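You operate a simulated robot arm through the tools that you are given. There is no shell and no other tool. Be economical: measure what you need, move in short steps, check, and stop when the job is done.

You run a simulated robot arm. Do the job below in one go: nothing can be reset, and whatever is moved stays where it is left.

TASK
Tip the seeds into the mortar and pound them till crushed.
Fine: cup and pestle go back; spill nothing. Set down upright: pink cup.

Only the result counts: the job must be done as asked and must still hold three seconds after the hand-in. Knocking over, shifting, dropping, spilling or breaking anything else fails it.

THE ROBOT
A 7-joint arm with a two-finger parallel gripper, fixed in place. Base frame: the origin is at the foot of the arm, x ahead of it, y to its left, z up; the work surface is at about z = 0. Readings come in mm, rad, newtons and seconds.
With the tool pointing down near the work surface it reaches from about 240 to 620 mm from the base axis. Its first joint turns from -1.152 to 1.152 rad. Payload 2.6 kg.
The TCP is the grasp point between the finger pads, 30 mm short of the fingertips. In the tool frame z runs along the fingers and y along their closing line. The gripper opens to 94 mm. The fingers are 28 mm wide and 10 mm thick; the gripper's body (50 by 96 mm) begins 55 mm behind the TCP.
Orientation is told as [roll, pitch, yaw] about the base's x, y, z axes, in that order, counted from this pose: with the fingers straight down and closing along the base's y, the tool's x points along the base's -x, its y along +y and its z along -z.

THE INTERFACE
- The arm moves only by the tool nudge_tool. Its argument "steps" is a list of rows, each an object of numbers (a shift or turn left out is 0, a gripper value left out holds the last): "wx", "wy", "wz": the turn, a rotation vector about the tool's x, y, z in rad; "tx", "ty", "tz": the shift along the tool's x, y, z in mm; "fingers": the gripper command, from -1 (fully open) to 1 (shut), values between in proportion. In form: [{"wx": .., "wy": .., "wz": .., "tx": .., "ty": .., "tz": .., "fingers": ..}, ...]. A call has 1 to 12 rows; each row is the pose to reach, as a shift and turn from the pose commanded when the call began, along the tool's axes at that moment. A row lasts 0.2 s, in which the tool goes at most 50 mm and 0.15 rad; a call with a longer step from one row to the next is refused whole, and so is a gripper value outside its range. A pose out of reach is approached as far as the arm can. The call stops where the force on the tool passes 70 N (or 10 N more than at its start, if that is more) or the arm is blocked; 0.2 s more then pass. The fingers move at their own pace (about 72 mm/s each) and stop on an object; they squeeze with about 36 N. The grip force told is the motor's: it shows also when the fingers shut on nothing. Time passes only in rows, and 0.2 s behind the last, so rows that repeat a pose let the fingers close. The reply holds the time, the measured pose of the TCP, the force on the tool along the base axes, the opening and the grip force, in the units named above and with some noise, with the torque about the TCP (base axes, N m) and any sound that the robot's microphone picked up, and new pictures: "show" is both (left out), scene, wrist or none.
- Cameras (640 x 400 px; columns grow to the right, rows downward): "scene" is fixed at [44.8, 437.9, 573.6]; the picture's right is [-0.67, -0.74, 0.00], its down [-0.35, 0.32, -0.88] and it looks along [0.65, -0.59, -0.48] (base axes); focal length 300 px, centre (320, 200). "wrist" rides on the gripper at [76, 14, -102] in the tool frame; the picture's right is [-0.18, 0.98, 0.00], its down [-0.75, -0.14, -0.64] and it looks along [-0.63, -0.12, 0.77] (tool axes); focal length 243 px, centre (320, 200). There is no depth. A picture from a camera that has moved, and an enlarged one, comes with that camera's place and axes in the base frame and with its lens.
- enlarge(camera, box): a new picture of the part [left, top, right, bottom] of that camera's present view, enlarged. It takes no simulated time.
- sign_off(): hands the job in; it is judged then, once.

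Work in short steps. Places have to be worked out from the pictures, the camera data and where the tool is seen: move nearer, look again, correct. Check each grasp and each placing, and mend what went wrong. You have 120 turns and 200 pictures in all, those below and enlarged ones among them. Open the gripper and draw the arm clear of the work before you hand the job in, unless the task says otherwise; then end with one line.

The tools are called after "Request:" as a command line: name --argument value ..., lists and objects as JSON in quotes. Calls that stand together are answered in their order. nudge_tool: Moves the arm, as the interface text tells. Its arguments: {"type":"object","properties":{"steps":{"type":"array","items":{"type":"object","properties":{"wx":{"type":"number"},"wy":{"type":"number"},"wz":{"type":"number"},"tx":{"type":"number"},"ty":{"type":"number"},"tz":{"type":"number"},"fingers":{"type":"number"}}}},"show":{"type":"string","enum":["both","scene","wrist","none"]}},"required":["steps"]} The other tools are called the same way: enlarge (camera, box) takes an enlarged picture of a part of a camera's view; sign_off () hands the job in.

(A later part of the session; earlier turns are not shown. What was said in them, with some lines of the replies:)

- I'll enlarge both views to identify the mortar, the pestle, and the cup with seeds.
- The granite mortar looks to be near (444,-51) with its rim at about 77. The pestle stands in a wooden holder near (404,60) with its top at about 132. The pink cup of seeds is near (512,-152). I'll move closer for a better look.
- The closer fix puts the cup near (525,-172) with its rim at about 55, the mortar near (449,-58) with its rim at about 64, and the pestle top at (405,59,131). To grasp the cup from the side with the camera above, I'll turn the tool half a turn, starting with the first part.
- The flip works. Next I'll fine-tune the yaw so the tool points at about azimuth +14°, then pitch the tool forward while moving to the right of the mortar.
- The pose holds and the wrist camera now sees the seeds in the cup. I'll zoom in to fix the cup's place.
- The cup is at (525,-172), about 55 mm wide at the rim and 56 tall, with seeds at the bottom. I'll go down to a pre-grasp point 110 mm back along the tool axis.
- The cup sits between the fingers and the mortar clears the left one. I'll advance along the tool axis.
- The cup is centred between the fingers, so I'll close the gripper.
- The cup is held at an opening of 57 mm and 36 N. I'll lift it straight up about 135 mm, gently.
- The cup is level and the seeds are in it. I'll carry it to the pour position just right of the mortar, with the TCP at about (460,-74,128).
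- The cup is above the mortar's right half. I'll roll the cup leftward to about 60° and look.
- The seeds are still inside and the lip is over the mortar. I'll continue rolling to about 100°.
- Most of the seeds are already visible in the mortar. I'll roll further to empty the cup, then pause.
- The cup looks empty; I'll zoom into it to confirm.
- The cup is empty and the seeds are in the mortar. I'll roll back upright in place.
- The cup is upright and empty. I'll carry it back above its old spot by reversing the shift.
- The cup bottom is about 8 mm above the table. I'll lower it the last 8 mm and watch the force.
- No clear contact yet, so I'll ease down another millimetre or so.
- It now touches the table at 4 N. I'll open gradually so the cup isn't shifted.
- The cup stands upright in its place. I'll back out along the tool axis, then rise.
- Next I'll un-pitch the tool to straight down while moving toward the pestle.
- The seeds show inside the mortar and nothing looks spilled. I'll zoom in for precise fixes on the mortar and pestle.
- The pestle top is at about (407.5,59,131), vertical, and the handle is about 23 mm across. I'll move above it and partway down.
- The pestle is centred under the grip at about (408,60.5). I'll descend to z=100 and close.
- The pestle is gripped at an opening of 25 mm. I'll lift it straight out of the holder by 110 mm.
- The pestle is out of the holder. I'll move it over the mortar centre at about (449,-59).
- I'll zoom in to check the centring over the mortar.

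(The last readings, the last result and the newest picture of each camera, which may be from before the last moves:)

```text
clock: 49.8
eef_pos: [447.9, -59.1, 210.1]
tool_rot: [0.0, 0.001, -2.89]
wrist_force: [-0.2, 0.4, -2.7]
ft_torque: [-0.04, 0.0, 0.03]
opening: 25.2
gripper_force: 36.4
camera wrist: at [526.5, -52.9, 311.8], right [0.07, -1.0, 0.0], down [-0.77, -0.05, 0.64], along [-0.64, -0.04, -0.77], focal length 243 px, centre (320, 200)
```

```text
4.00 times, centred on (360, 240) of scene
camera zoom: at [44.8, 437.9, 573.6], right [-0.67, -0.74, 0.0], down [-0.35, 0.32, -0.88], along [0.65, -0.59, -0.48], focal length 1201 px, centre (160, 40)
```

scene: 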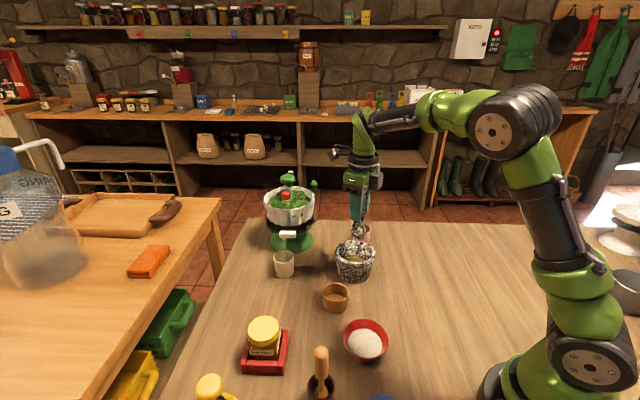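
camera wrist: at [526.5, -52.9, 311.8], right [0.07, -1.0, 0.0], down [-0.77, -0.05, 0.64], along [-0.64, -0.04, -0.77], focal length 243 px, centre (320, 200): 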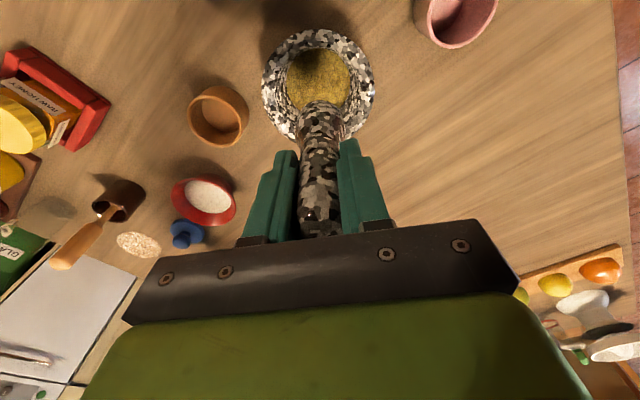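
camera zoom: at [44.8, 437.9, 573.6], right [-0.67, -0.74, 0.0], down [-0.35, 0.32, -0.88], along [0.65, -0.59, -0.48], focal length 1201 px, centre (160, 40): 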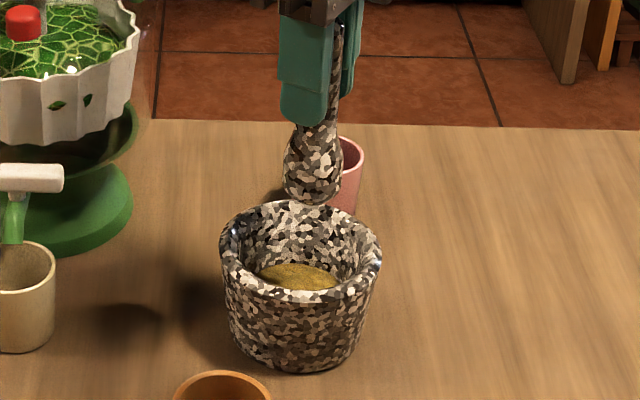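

The pestle needs about +4 mm in x to be centred. I'll correct that and lower it until it nears the seeds.

Request:
nudge_tool --steps '[{"tx": 4.2, "ty": -0.5}, {"tx": 4.2, "ty": -0.5, "tz": 20}, {"tx": 4.2, "ty": -0.5, "tz": 40}, {"tx": 4.2, "ty": -0.5, "tz": 55}, {"tx": 4.2, "ty": -0.5, "tz": 65}, {"tx": 4.2, "ty": -0.5, "tz": 70}, {"tx": 4.2, "ty": -0.5, "tz": 75}, {"tx": 4.2, "ty": -0.5, "tz": 80}, {"tx": 4.2, "ty": -0.5, "tz": 83}]'

```text
clock: 51.8
eef_pos: [452.2, -57.8, 126.2]
tool_rot: [0.0, -0.001, -2.888]
wrist_force: [-0.4, 0.8, -3.1]
ft_torque: [0.04, -0.01, 0.02]
opening: 25.1
gripper_force: 36.2
camera wrist: at [530.8, -51.7, 228.9], right [0.07, -1.0, 0.0], down [-0.77, -0.05, 0.64], along [-0.64, -0.04, -0.77], focal length 243 px, centre (320, 200)
```

scene: 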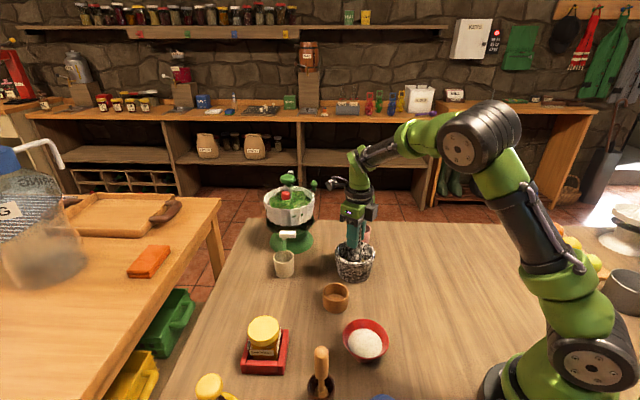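
wrist: 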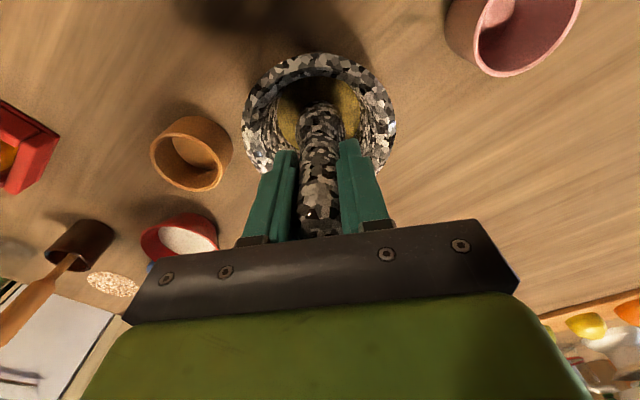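

The pestle is inside the mortar, centred, with no contact yet. I'll creep down to find the bottom.

Request:
nudge_tool --steps '[{"tz": 2}, {"tz": 4}, {"tz": 6}, {"tz": 8}, {"tz": 10}, {"tz": 12}, {"tz": 14}, {"tz": 16}, {"tz": 18}]' --show "none"

```text
clock: 53.8
eef_pos: [454.7, -57.7, 109.8]
tool_rot: [0.003, 0.005, -2.887]
wrist_force: [1.6, 3.3, 30.1]
ft_torque: [0.46, -0.02, 0.18]
opening: 24.8
gripper_force: 35.8
```

It bottoms out at z≈110 with 30 N. I'll pound with repeated 30 mm strokes and listen to the microphone.

Request:
nudge_tool --steps '[{"tz": -15}, {"tz": -30}, {"tz": 0}, {"tz": 0}, {"tz": -30}, {"tz": 0}, {"tz": 0}, {"tz": -30}, {"tz": 0}, {"tz": 0}, {"tz": -30}]' --show "wrist"

```text
clock: 56.2
eef_pos: [453.1, -57.7, 137.7]
tool_rot: [-0.001, -0.002, -2.891]
wrist_force: [0.0, 0.4, -2.2]
ft_torque: [-0.02, -0.03, -0.01]
opening: 24.3
gripper_force: 36.0
camera wrist: at [530.8, -51.8, 240.4], right [0.07, -1.0, 0.0], down [-0.76, -0.05, 0.64], along [-0.64, -0.04, -0.77], focal length 243 px, centre (320, 200)
```

wrist: 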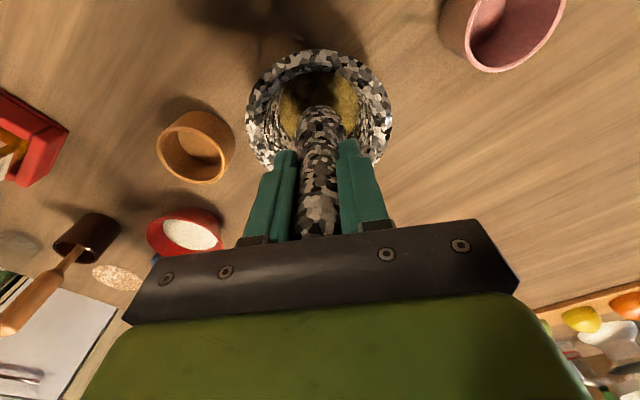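

No sound was reported. I'll zoom in on the seeds.

Request:
enlarge --camera "wrist" --box '[230, 40, 410, 250]'

Request:
enlarge --camera "scene" --box '[320, 210, 400, 290]'

```text
1.90 times, centred on (320, 145) of wrist
camera zoom: at [530.8, -51.8, 240.4], right [0.07, -1.0, 0.0], down [-0.76, -0.05, 0.64], along [-0.64, -0.04, -0.77], focal length 462 px, centre (320, 305)
```

zoom: 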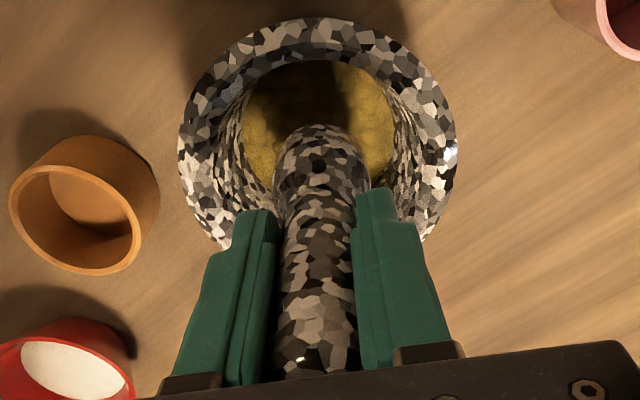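

```text
5.00 times, centred on (360, 250) of scene
camera zoom: at [44.8, 437.9, 573.6], right [-0.67, -0.74, 0.0], down [-0.35, 0.32, -0.88], along [0.65, -0.59, -0.48], focal length 1501 px, centre (120, -50)
```

zoom: 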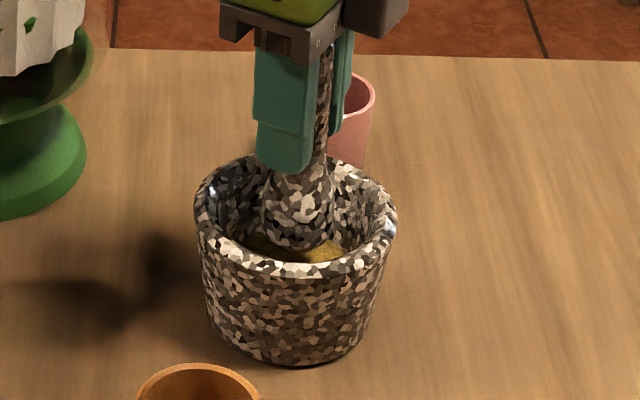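

The grip is steady, but I can't tell yet whether the seeds are crushed. I'll do firmer strokes, ending down to read the force.

Request:
nudge_tool --steps '[{"tz": -10}, {"tz": 31}, {"tz": 31}, {"tz": -10}, {"tz": 31}, {"tz": 31}, {"tz": -10}, {"tz": 31}, {"tz": 31}]' --show "none"

```text
clock: 58.2
eef_pos: [453.7, -58.4, 109.0]
tool_rot: [0.001, 0.001, -2.893]
wrist_force: [-8.5, 1.1, 21.0]
ft_torque: [0.26, 0.78, 0.0]
opening: 24.4
gripper_force: 36.4
```

Force is 21 N at z=109. I'll press a little deeper on the strokes, staying under the limit.

Request:
nudge_tool --steps '[{"tz": -20}, {"tz": -40}, {"tz": 3}, {"tz": 3}, {"tz": -40}, {"tz": 3}, {"tz": 3}, {"tz": -40}, {"tz": 3}, {"tz": 3}, {"tz": -30}, {"tz": -75}]' --show "wrist"

```text
clock: 60.8
eef_pos: [452.9, -55.7, 183.5]
tool_rot: [0.0, 0.001, -2.89]
wrist_force: [0.1, -0.1, -2.8]
ft_torque: [-0.01, -0.01, -0.02]
opening: 24.6
gripper_force: 35.9
camera wrist: at [530.2, -51.5, 285.3], right [0.07, -1.0, 0.0], down [-0.76, -0.05, 0.64], along [-0.64, -0.04, -0.77], focal length 243 px, centre (320, 200)
```

wrist: 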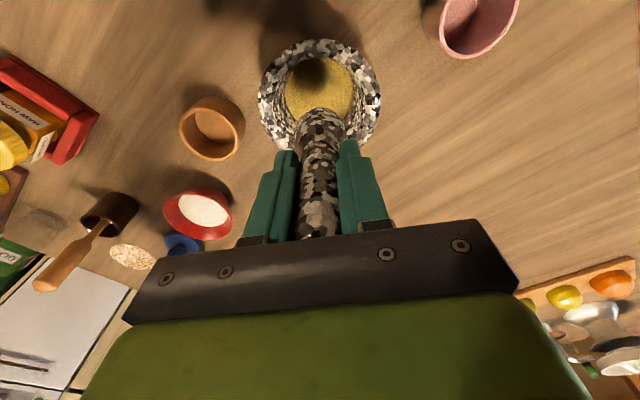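

Request:
enlarge --camera "wrist" --box '[260, 30, 380, 120]'

Request:
enlarge --camera "scene" --box '[320, 210, 400, 290]'

```text
4.44 times, centred on (320, 75) of wrist
camera zoom: at [530.2, -51.5, 285.3], right [0.07, -1.0, 0.0], down [-0.76, -0.05, 0.64], along [-0.64, -0.04, -0.77], focal length 1078 px, centre (320, 756)
```

zoom: 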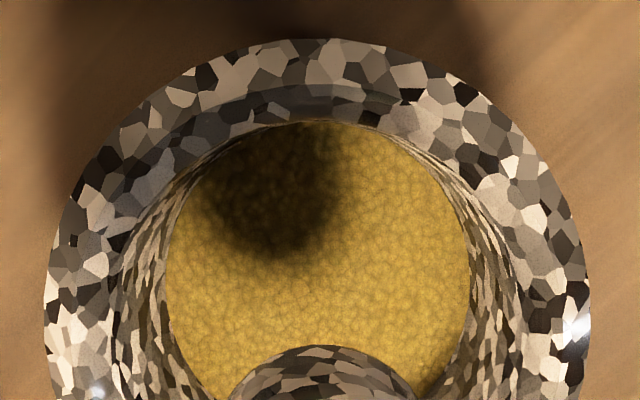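

```text
5.00 times, centred on (360, 250) of scene
camera zoom: at [44.8, 437.9, 573.6], right [-0.67, -0.74, 0.0], down [-0.35, 0.32, -0.88], along [0.65, -0.59, -0.48], focal length 1501 px, centre (120, -50)
```

zoom: 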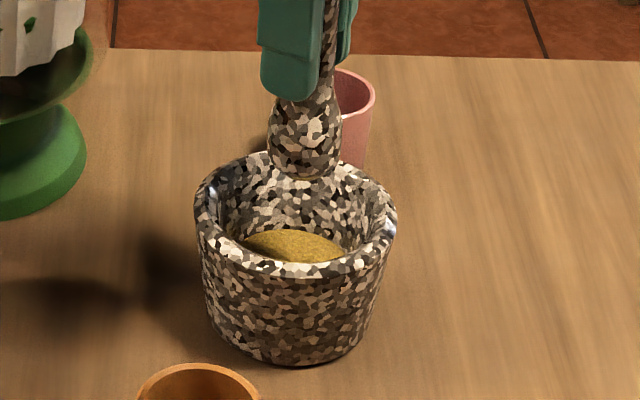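

The texture is visibly finer, so the strokes are working. I'll pound another round and compare.

Request:
nudge_tool --steps '[{"tz": 40}, {"tz": 78}, {"tz": 78}, {"tz": 35}, {"tz": 78}, {"tz": 78}, {"tz": 35}, {"tz": 78}, {"tz": 78}, {"tz": 35}, {"tz": 78}, {"tz": 78}]' --show "none"

Request:
nudge_tool --steps '[{"tz": -43}, {"tz": 0}, {"tz": 0}, {"tz": -43}, {"tz": 0}, {"tz": 0}, {"tz": -43}, {"tz": 0}, {"tz": 0}, {"tz": -38}, {"tz": -78}, {"tz": -78}]' --show "none"

Request:
enlarge --camera "wrist" --box '[260, 30, 380, 120]'

```text
clock: 63.4
eef_pos: [454.2, -58.5, 106.1]
tool_rot: [0.0, 0.001, -2.893]
wrist_force: [-7.9, 1.0, 15.0]
ft_torque: [0.13, 0.44, 0.02]
opening: 24.5
gripper_force: 36.1
```

```text
clock: 66.0
eef_pos: [452.8, -57.0, 182.0]
tool_rot: [0.0, 0.0, -2.891]
wrist_force: [-0.4, -0.8, -2.3]
ft_torque: [0.01, -0.02, 0.04]
opening: 24.4
gripper_force: 35.9
```

```text
4.44 times, centred on (320, 75) of wrist
camera zoom: at [530.4, -51.3, 284.0], right [0.07, -1.0, 0.0], down [-0.76, -0.05, 0.64], along [-0.64, -0.04, -0.77], focal length 1078 px, centre (320, 756)
```

zoom: 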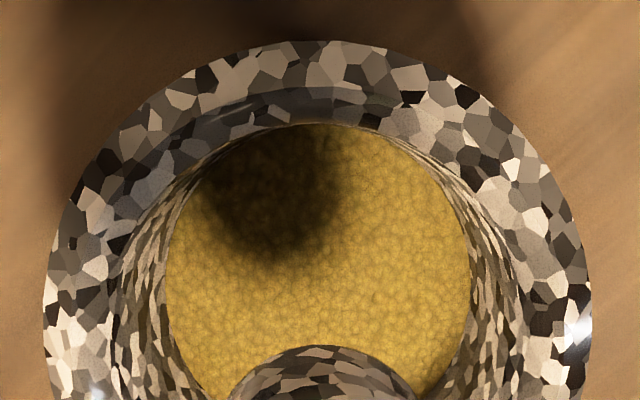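

It looks the same as the last round, finely ground. To be sure, I'll add one firmer round and compare again.

Request:
nudge_tool --steps '[{"tz": 40}, {"tz": 80}, {"tz": 80}, {"tz": 35}, {"tz": 81}, {"tz": 81}, {"tz": 35}, {"tz": 81}, {"tz": 81}, {"tz": 35}, {"tz": 81}, {"tz": 81}]' --show "none"

Request:
nudge_tool --steps '[{"tz": -43}, {"tz": 2}, {"tz": 2}, {"tz": -43}, {"tz": 2}, {"tz": 2}, {"tz": -43}, {"tz": 2}, {"tz": 2}, {"tz": -38}, {"tz": -81}, {"tz": -81}]' --show "scene"

Request:
enlarge --camera "wrist" --box '[260, 30, 380, 120]'

```text
clock: 68.6
eef_pos: [452.5, -57.2, 102.9]
tool_rot: [0.0, 0.003, -2.89]
wrist_force: [-4.7, 0.6, 8.8]
ft_torque: [0.1, 0.31, 0.05]
opening: 24.6
gripper_force: 35.8
```

```text
clock: 71.2
eef_pos: [452.6, -58.2, 182.6]
tool_rot: [0.0, -0.001, -2.89]
wrist_force: [-0.3, 0.3, -2.6]
ft_torque: [0.0, 0.03, 0.01]
opening: 24.3
gripper_force: 35.8
```

scene: 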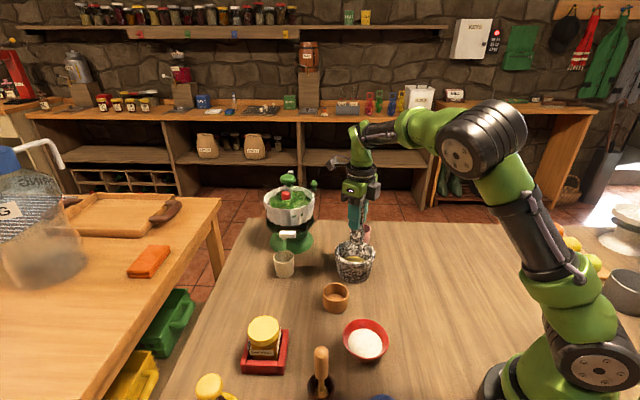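

```text
4.44 times, centred on (320, 75) of wrist
camera zoom: at [530.2, -52.5, 284.8], right [0.07, -1.0, 0.0], down [-0.76, -0.05, 0.64], along [-0.64, -0.04, -0.77], focal length 1078 px, centre (320, 756)
```

zoom: 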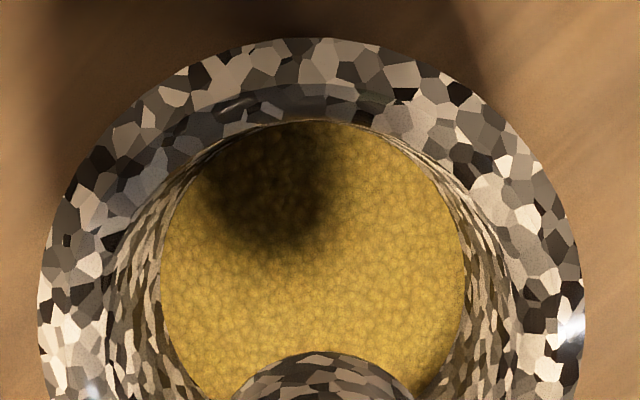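

The texture is unchanged over the last two rounds, so the seeds are fully crushed. The pestle has only slid up slightly in the grip. I'll carry it back over its holder.

Request:
nudge_tool --steps '[{"tz": -25}, {"tx": -2, "ty": -14, "tz": -25}, {"tx": -4, "ty": -35, "tz": -25}, {"tx": -7, "ty": -60, "tz": -25}, {"tx": -10, "ty": -85, "tz": -25}, {"tx": -12.5, "ty": -107, "tz": -25}, {"tx": -14, "ty": -120, "tz": -25}, {"tx": -14.7, "ty": -126, "tz": -25}, {"tx": -14.7, "ty": -126, "tz": -25}]'

```text
clock: 73.2
eef_pos: [407.2, 61.1, 209.5]
tool_rot: [-0.001, 0.0, -2.892]
wrist_force: [0.2, 0.4, -1.9]
ft_torque: [0.0, -0.02, 0.05]
opening: 24.5
gripper_force: 36.0
camera wrist: at [484.4, 67.2, 310.3], right [0.07, -1.0, 0.0], down [-0.77, -0.05, 0.64], along [-0.64, -0.04, -0.77], focal length 243 px, centre (320, 200)
```

scene: 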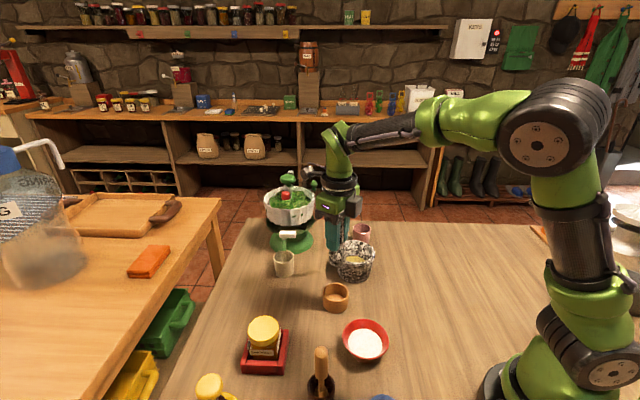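
wrist: 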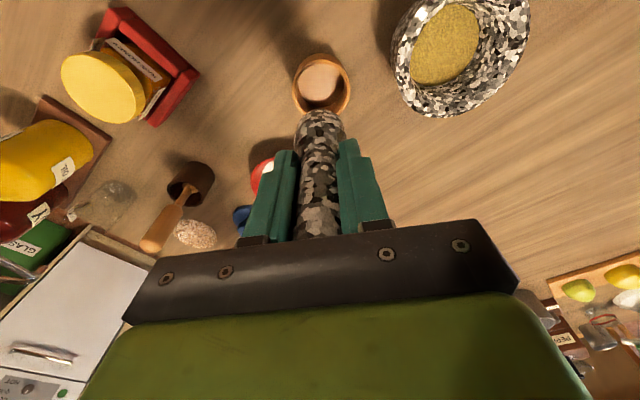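

The pestle is above its holder. I'll check its straightness and the mortar before lowering.

Request:
enlarge --camera "scene" --box '[300, 190, 400, 320]'

Request:
enlarge --camera "wrist" --box '[280, 0, 540, 240]'

```text
3.08 times, centred on (350, 255) of scene
camera zoom: at [44.8, 437.9, 573.6], right [-0.67, -0.74, 0.0], down [-0.35, 0.32, -0.88], along [0.65, -0.59, -0.48], focal length 924 px, centre (228, 31)
```

zoom: 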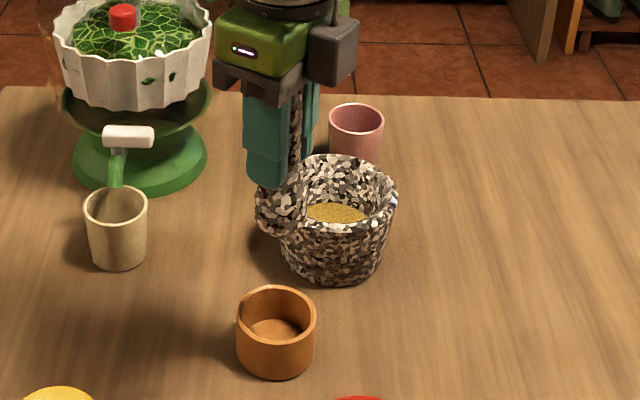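

```text
1.67 times, centred on (410, 120) of wrist
camera zoom: at [484.4, 67.2, 310.3], right [0.07, -1.0, 0.0], down [-0.77, -0.05, 0.64], along [-0.64, -0.04, -0.77], focal length 404 px, centre (170, 333)
```

zoom: 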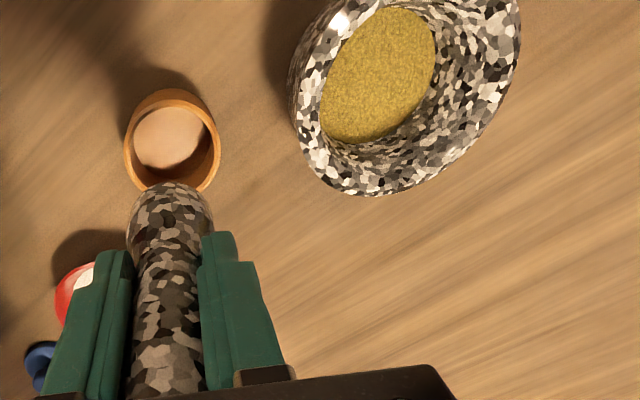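

The pestle hangs straight and is lined up over the holder; the mortar and seeds look fine. I'll lower it to near the holder floor.

Request:
nudge_tool --steps '[{"tz": 20}, {"tz": 40}, {"tz": 58}, {"tz": 73}, {"tz": 86}, {"tz": 96}, {"tz": 102}, {"tz": 105}, {"tz": 105}]'

```text
clock: 75.2
eef_pos: [408.0, 61.4, 103.1]
tool_rot: [0.001, -0.001, -2.891]
wrist_force: [0.4, 0.1, -3.3]
ft_torque: [0.01, -0.03, -0.02]
opening: 24.3
gripper_force: 36.3
camera wrist: at [484.5, 67.2, 204.8], right [0.07, -1.0, 0.0], down [-0.76, -0.05, 0.64], along [-0.64, -0.04, -0.77], focal length 243 px, centre (320, 200)
```

scene: 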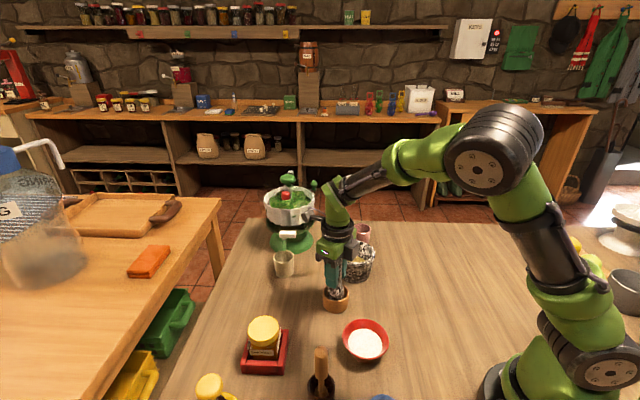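
wrist: 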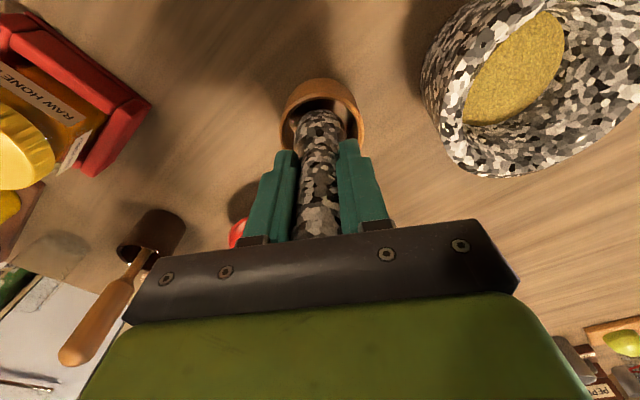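

The head is in the holder with no side force. I'll creep down to contact.

Request:
nudge_tool --steps '[{"tz": 1.5}, {"tz": 3}, {"tz": 4.5}, {"tz": 6}, {"tz": 6}]' --show "none"

```text
clock: 76.4
eef_pos: [406.9, 61.5, 95.4]
tool_rot: [0.0, 0.0, -2.889]
wrist_force: [-0.5, -1.3, -2.5]
ft_torque: [-0.01, 0.03, 0.0]
opening: 24.6
gripper_force: 35.7
```

Request:
nudge_tool --steps '[{"tz": 1}, {"tz": 2}, {"tz": 3}, {"tz": 3}]' --show "none"

```text
clock: 77.4
eef_pos: [407.8, 61.8, 93.5]
tool_rot: [0.0, 0.0, -2.891]
wrist_force: [-0.4, 0.1, -2.8]
ft_torque: [0.0, 0.0, 0.02]
opening: 24.5
gripper_force: 36.0
```

No contact yet, so I'll keep creeping.

Request:
nudge_tool --steps '[{"tz": 1}, {"tz": 2}, {"tz": 3}, {"tz": 4}, {"tz": 4}]' --show "none"

```text
clock: 78.6
eef_pos: [407.8, 60.0, 89.2]
tool_rot: [0.001, 0.0, -2.892]
wrist_force: [0.6, 0.5, -2.2]
ft_torque: [0.03, -0.02, 0.02]
opening: 24.1
gripper_force: 36.5
```

Request:
nudge_tool --steps '[{"tz": 1}, {"tz": 2}, {"tz": 3}, {"tz": 3}]' --show "wrist"

```text
clock: 79.6
eef_pos: [408.1, 61.2, 87.2]
tool_rot: [-0.001, -0.001, -2.89]
wrist_force: [-2.5, 0.8, 3.0]
ft_torque: [0.04, 0.1, 0.02]
opening: 24.3
gripper_force: 36.3
camera wrist: at [484.9, 66.7, 188.7], right [0.07, -1.0, 0.0], down [-0.77, -0.05, 0.64], along [-0.64, -0.04, -0.77], focal length 243 px, centre (320, 200)
```

wrist: 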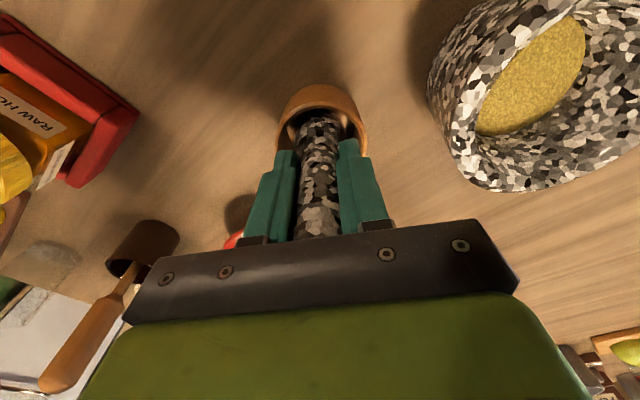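

It has touched the holder floor. I'll open halfway, rise clear, then open fully.

Request:
nudge_tool --steps '[{"fingers": 0.3}, {"fingers": 0.1}, {"fingers": 0.0}, {"tz": -10}, {"tz": -35}, {"tz": -70}, {"tz": -110}, {"tz": -150}, {"tz": -190}, {"tz": -190}]'

```text
clock: 81.8
eef_pos: [407.1, 62.0, 278.0]
tool_rot: [0.0, -0.001, -2.891]
wrist_force: [0.2, -0.7, -0.2]
ft_torque: [-0.03, -0.03, 0.01]
opening: 47.0
gripper_force: 0.0
camera wrist: at [484.8, 66.2, 380.2], right [0.07, -1.0, 0.0], down [-0.77, -0.05, 0.64], along [-0.64, -0.04, -0.77], focal length 243 px, centre (320, 200)
```

scene: 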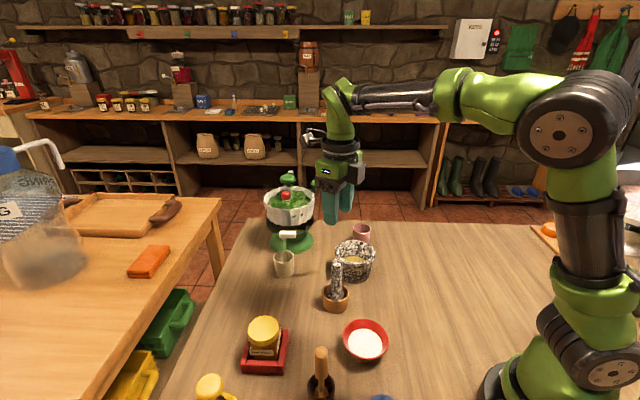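
wrist: 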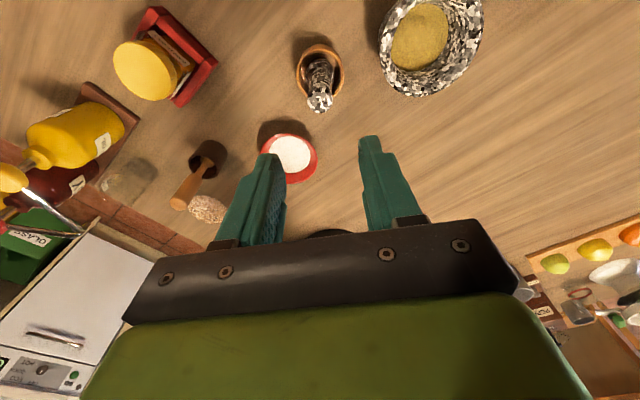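

The pestle is back in its holder. I'll do a last check of the whole scene and open the gripper fully.

Request:
nudge_tool --steps '[{"tz": -30, "fingers": -1}, {"tz": -60, "fingers": -1}, {"tz": -60, "fingers": -1}]' --show "none"

Request:
enlarge --camera "scene" --box '[300, 210, 400, 320]'

Request:
enlarge --camera "wrist" --box '[270, 0, 490, 140]'

```text
clock: 82.6
eef_pos: [407.4, 60.4, 337.7]
tool_rot: [-0.001, 0.0, -2.889]
wrist_force: [0.5, 0.9, 0.4]
ft_torque: [0.01, 0.01, -0.03]
opening: 93.9
gripper_force: 0.1
```

```text
3.64 times, centred on (350, 265) of scene
camera zoom: at [44.8, 437.9, 573.6], right [-0.67, -0.74, 0.0], down [-0.35, 0.32, -0.88], along [0.65, -0.59, -0.48], focal length 1092 px, centre (211, -36)
```

zoom: 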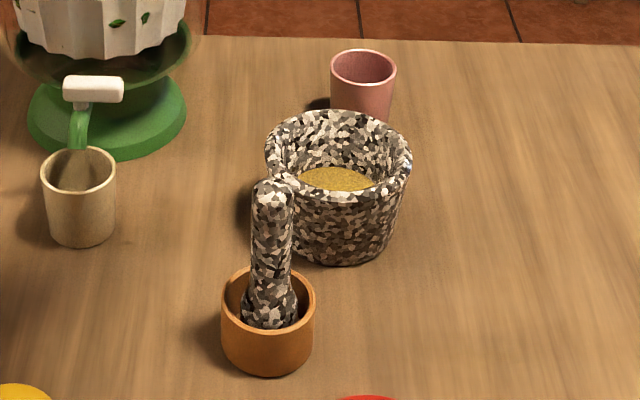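

```text
2.86 times, centred on (380, 70) of wrist
camera zoom: at [484.3, 67.0, 439.8], right [0.07, -1.0, 0.0], down [-0.77, -0.05, 0.64], along [-0.64, -0.04, -0.77], focal length 693 px, centre (149, 571)
```

zoom: 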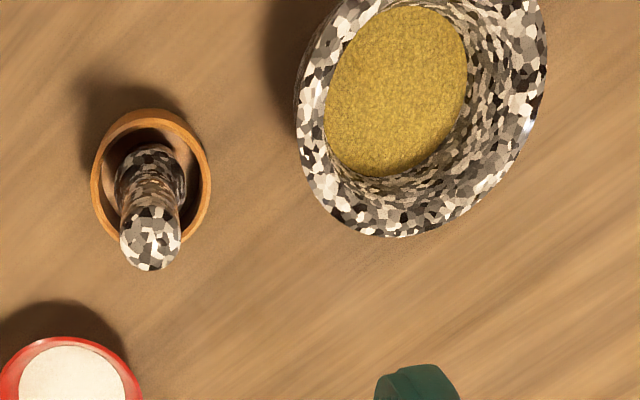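

The crushed seeds are in the mortar with nothing spilled. The cup is upright and the pestle is in its holder, both back in place, and the arm is clear.

Request:
sign_off

```text
The job is handed in.
```

I tipped the seeds into the mortar and pounded them until more strokes no longer changed their texture. Nothing spilled that I could see, the pink cup is upright in its original spot, and the pestle is back in its holder.
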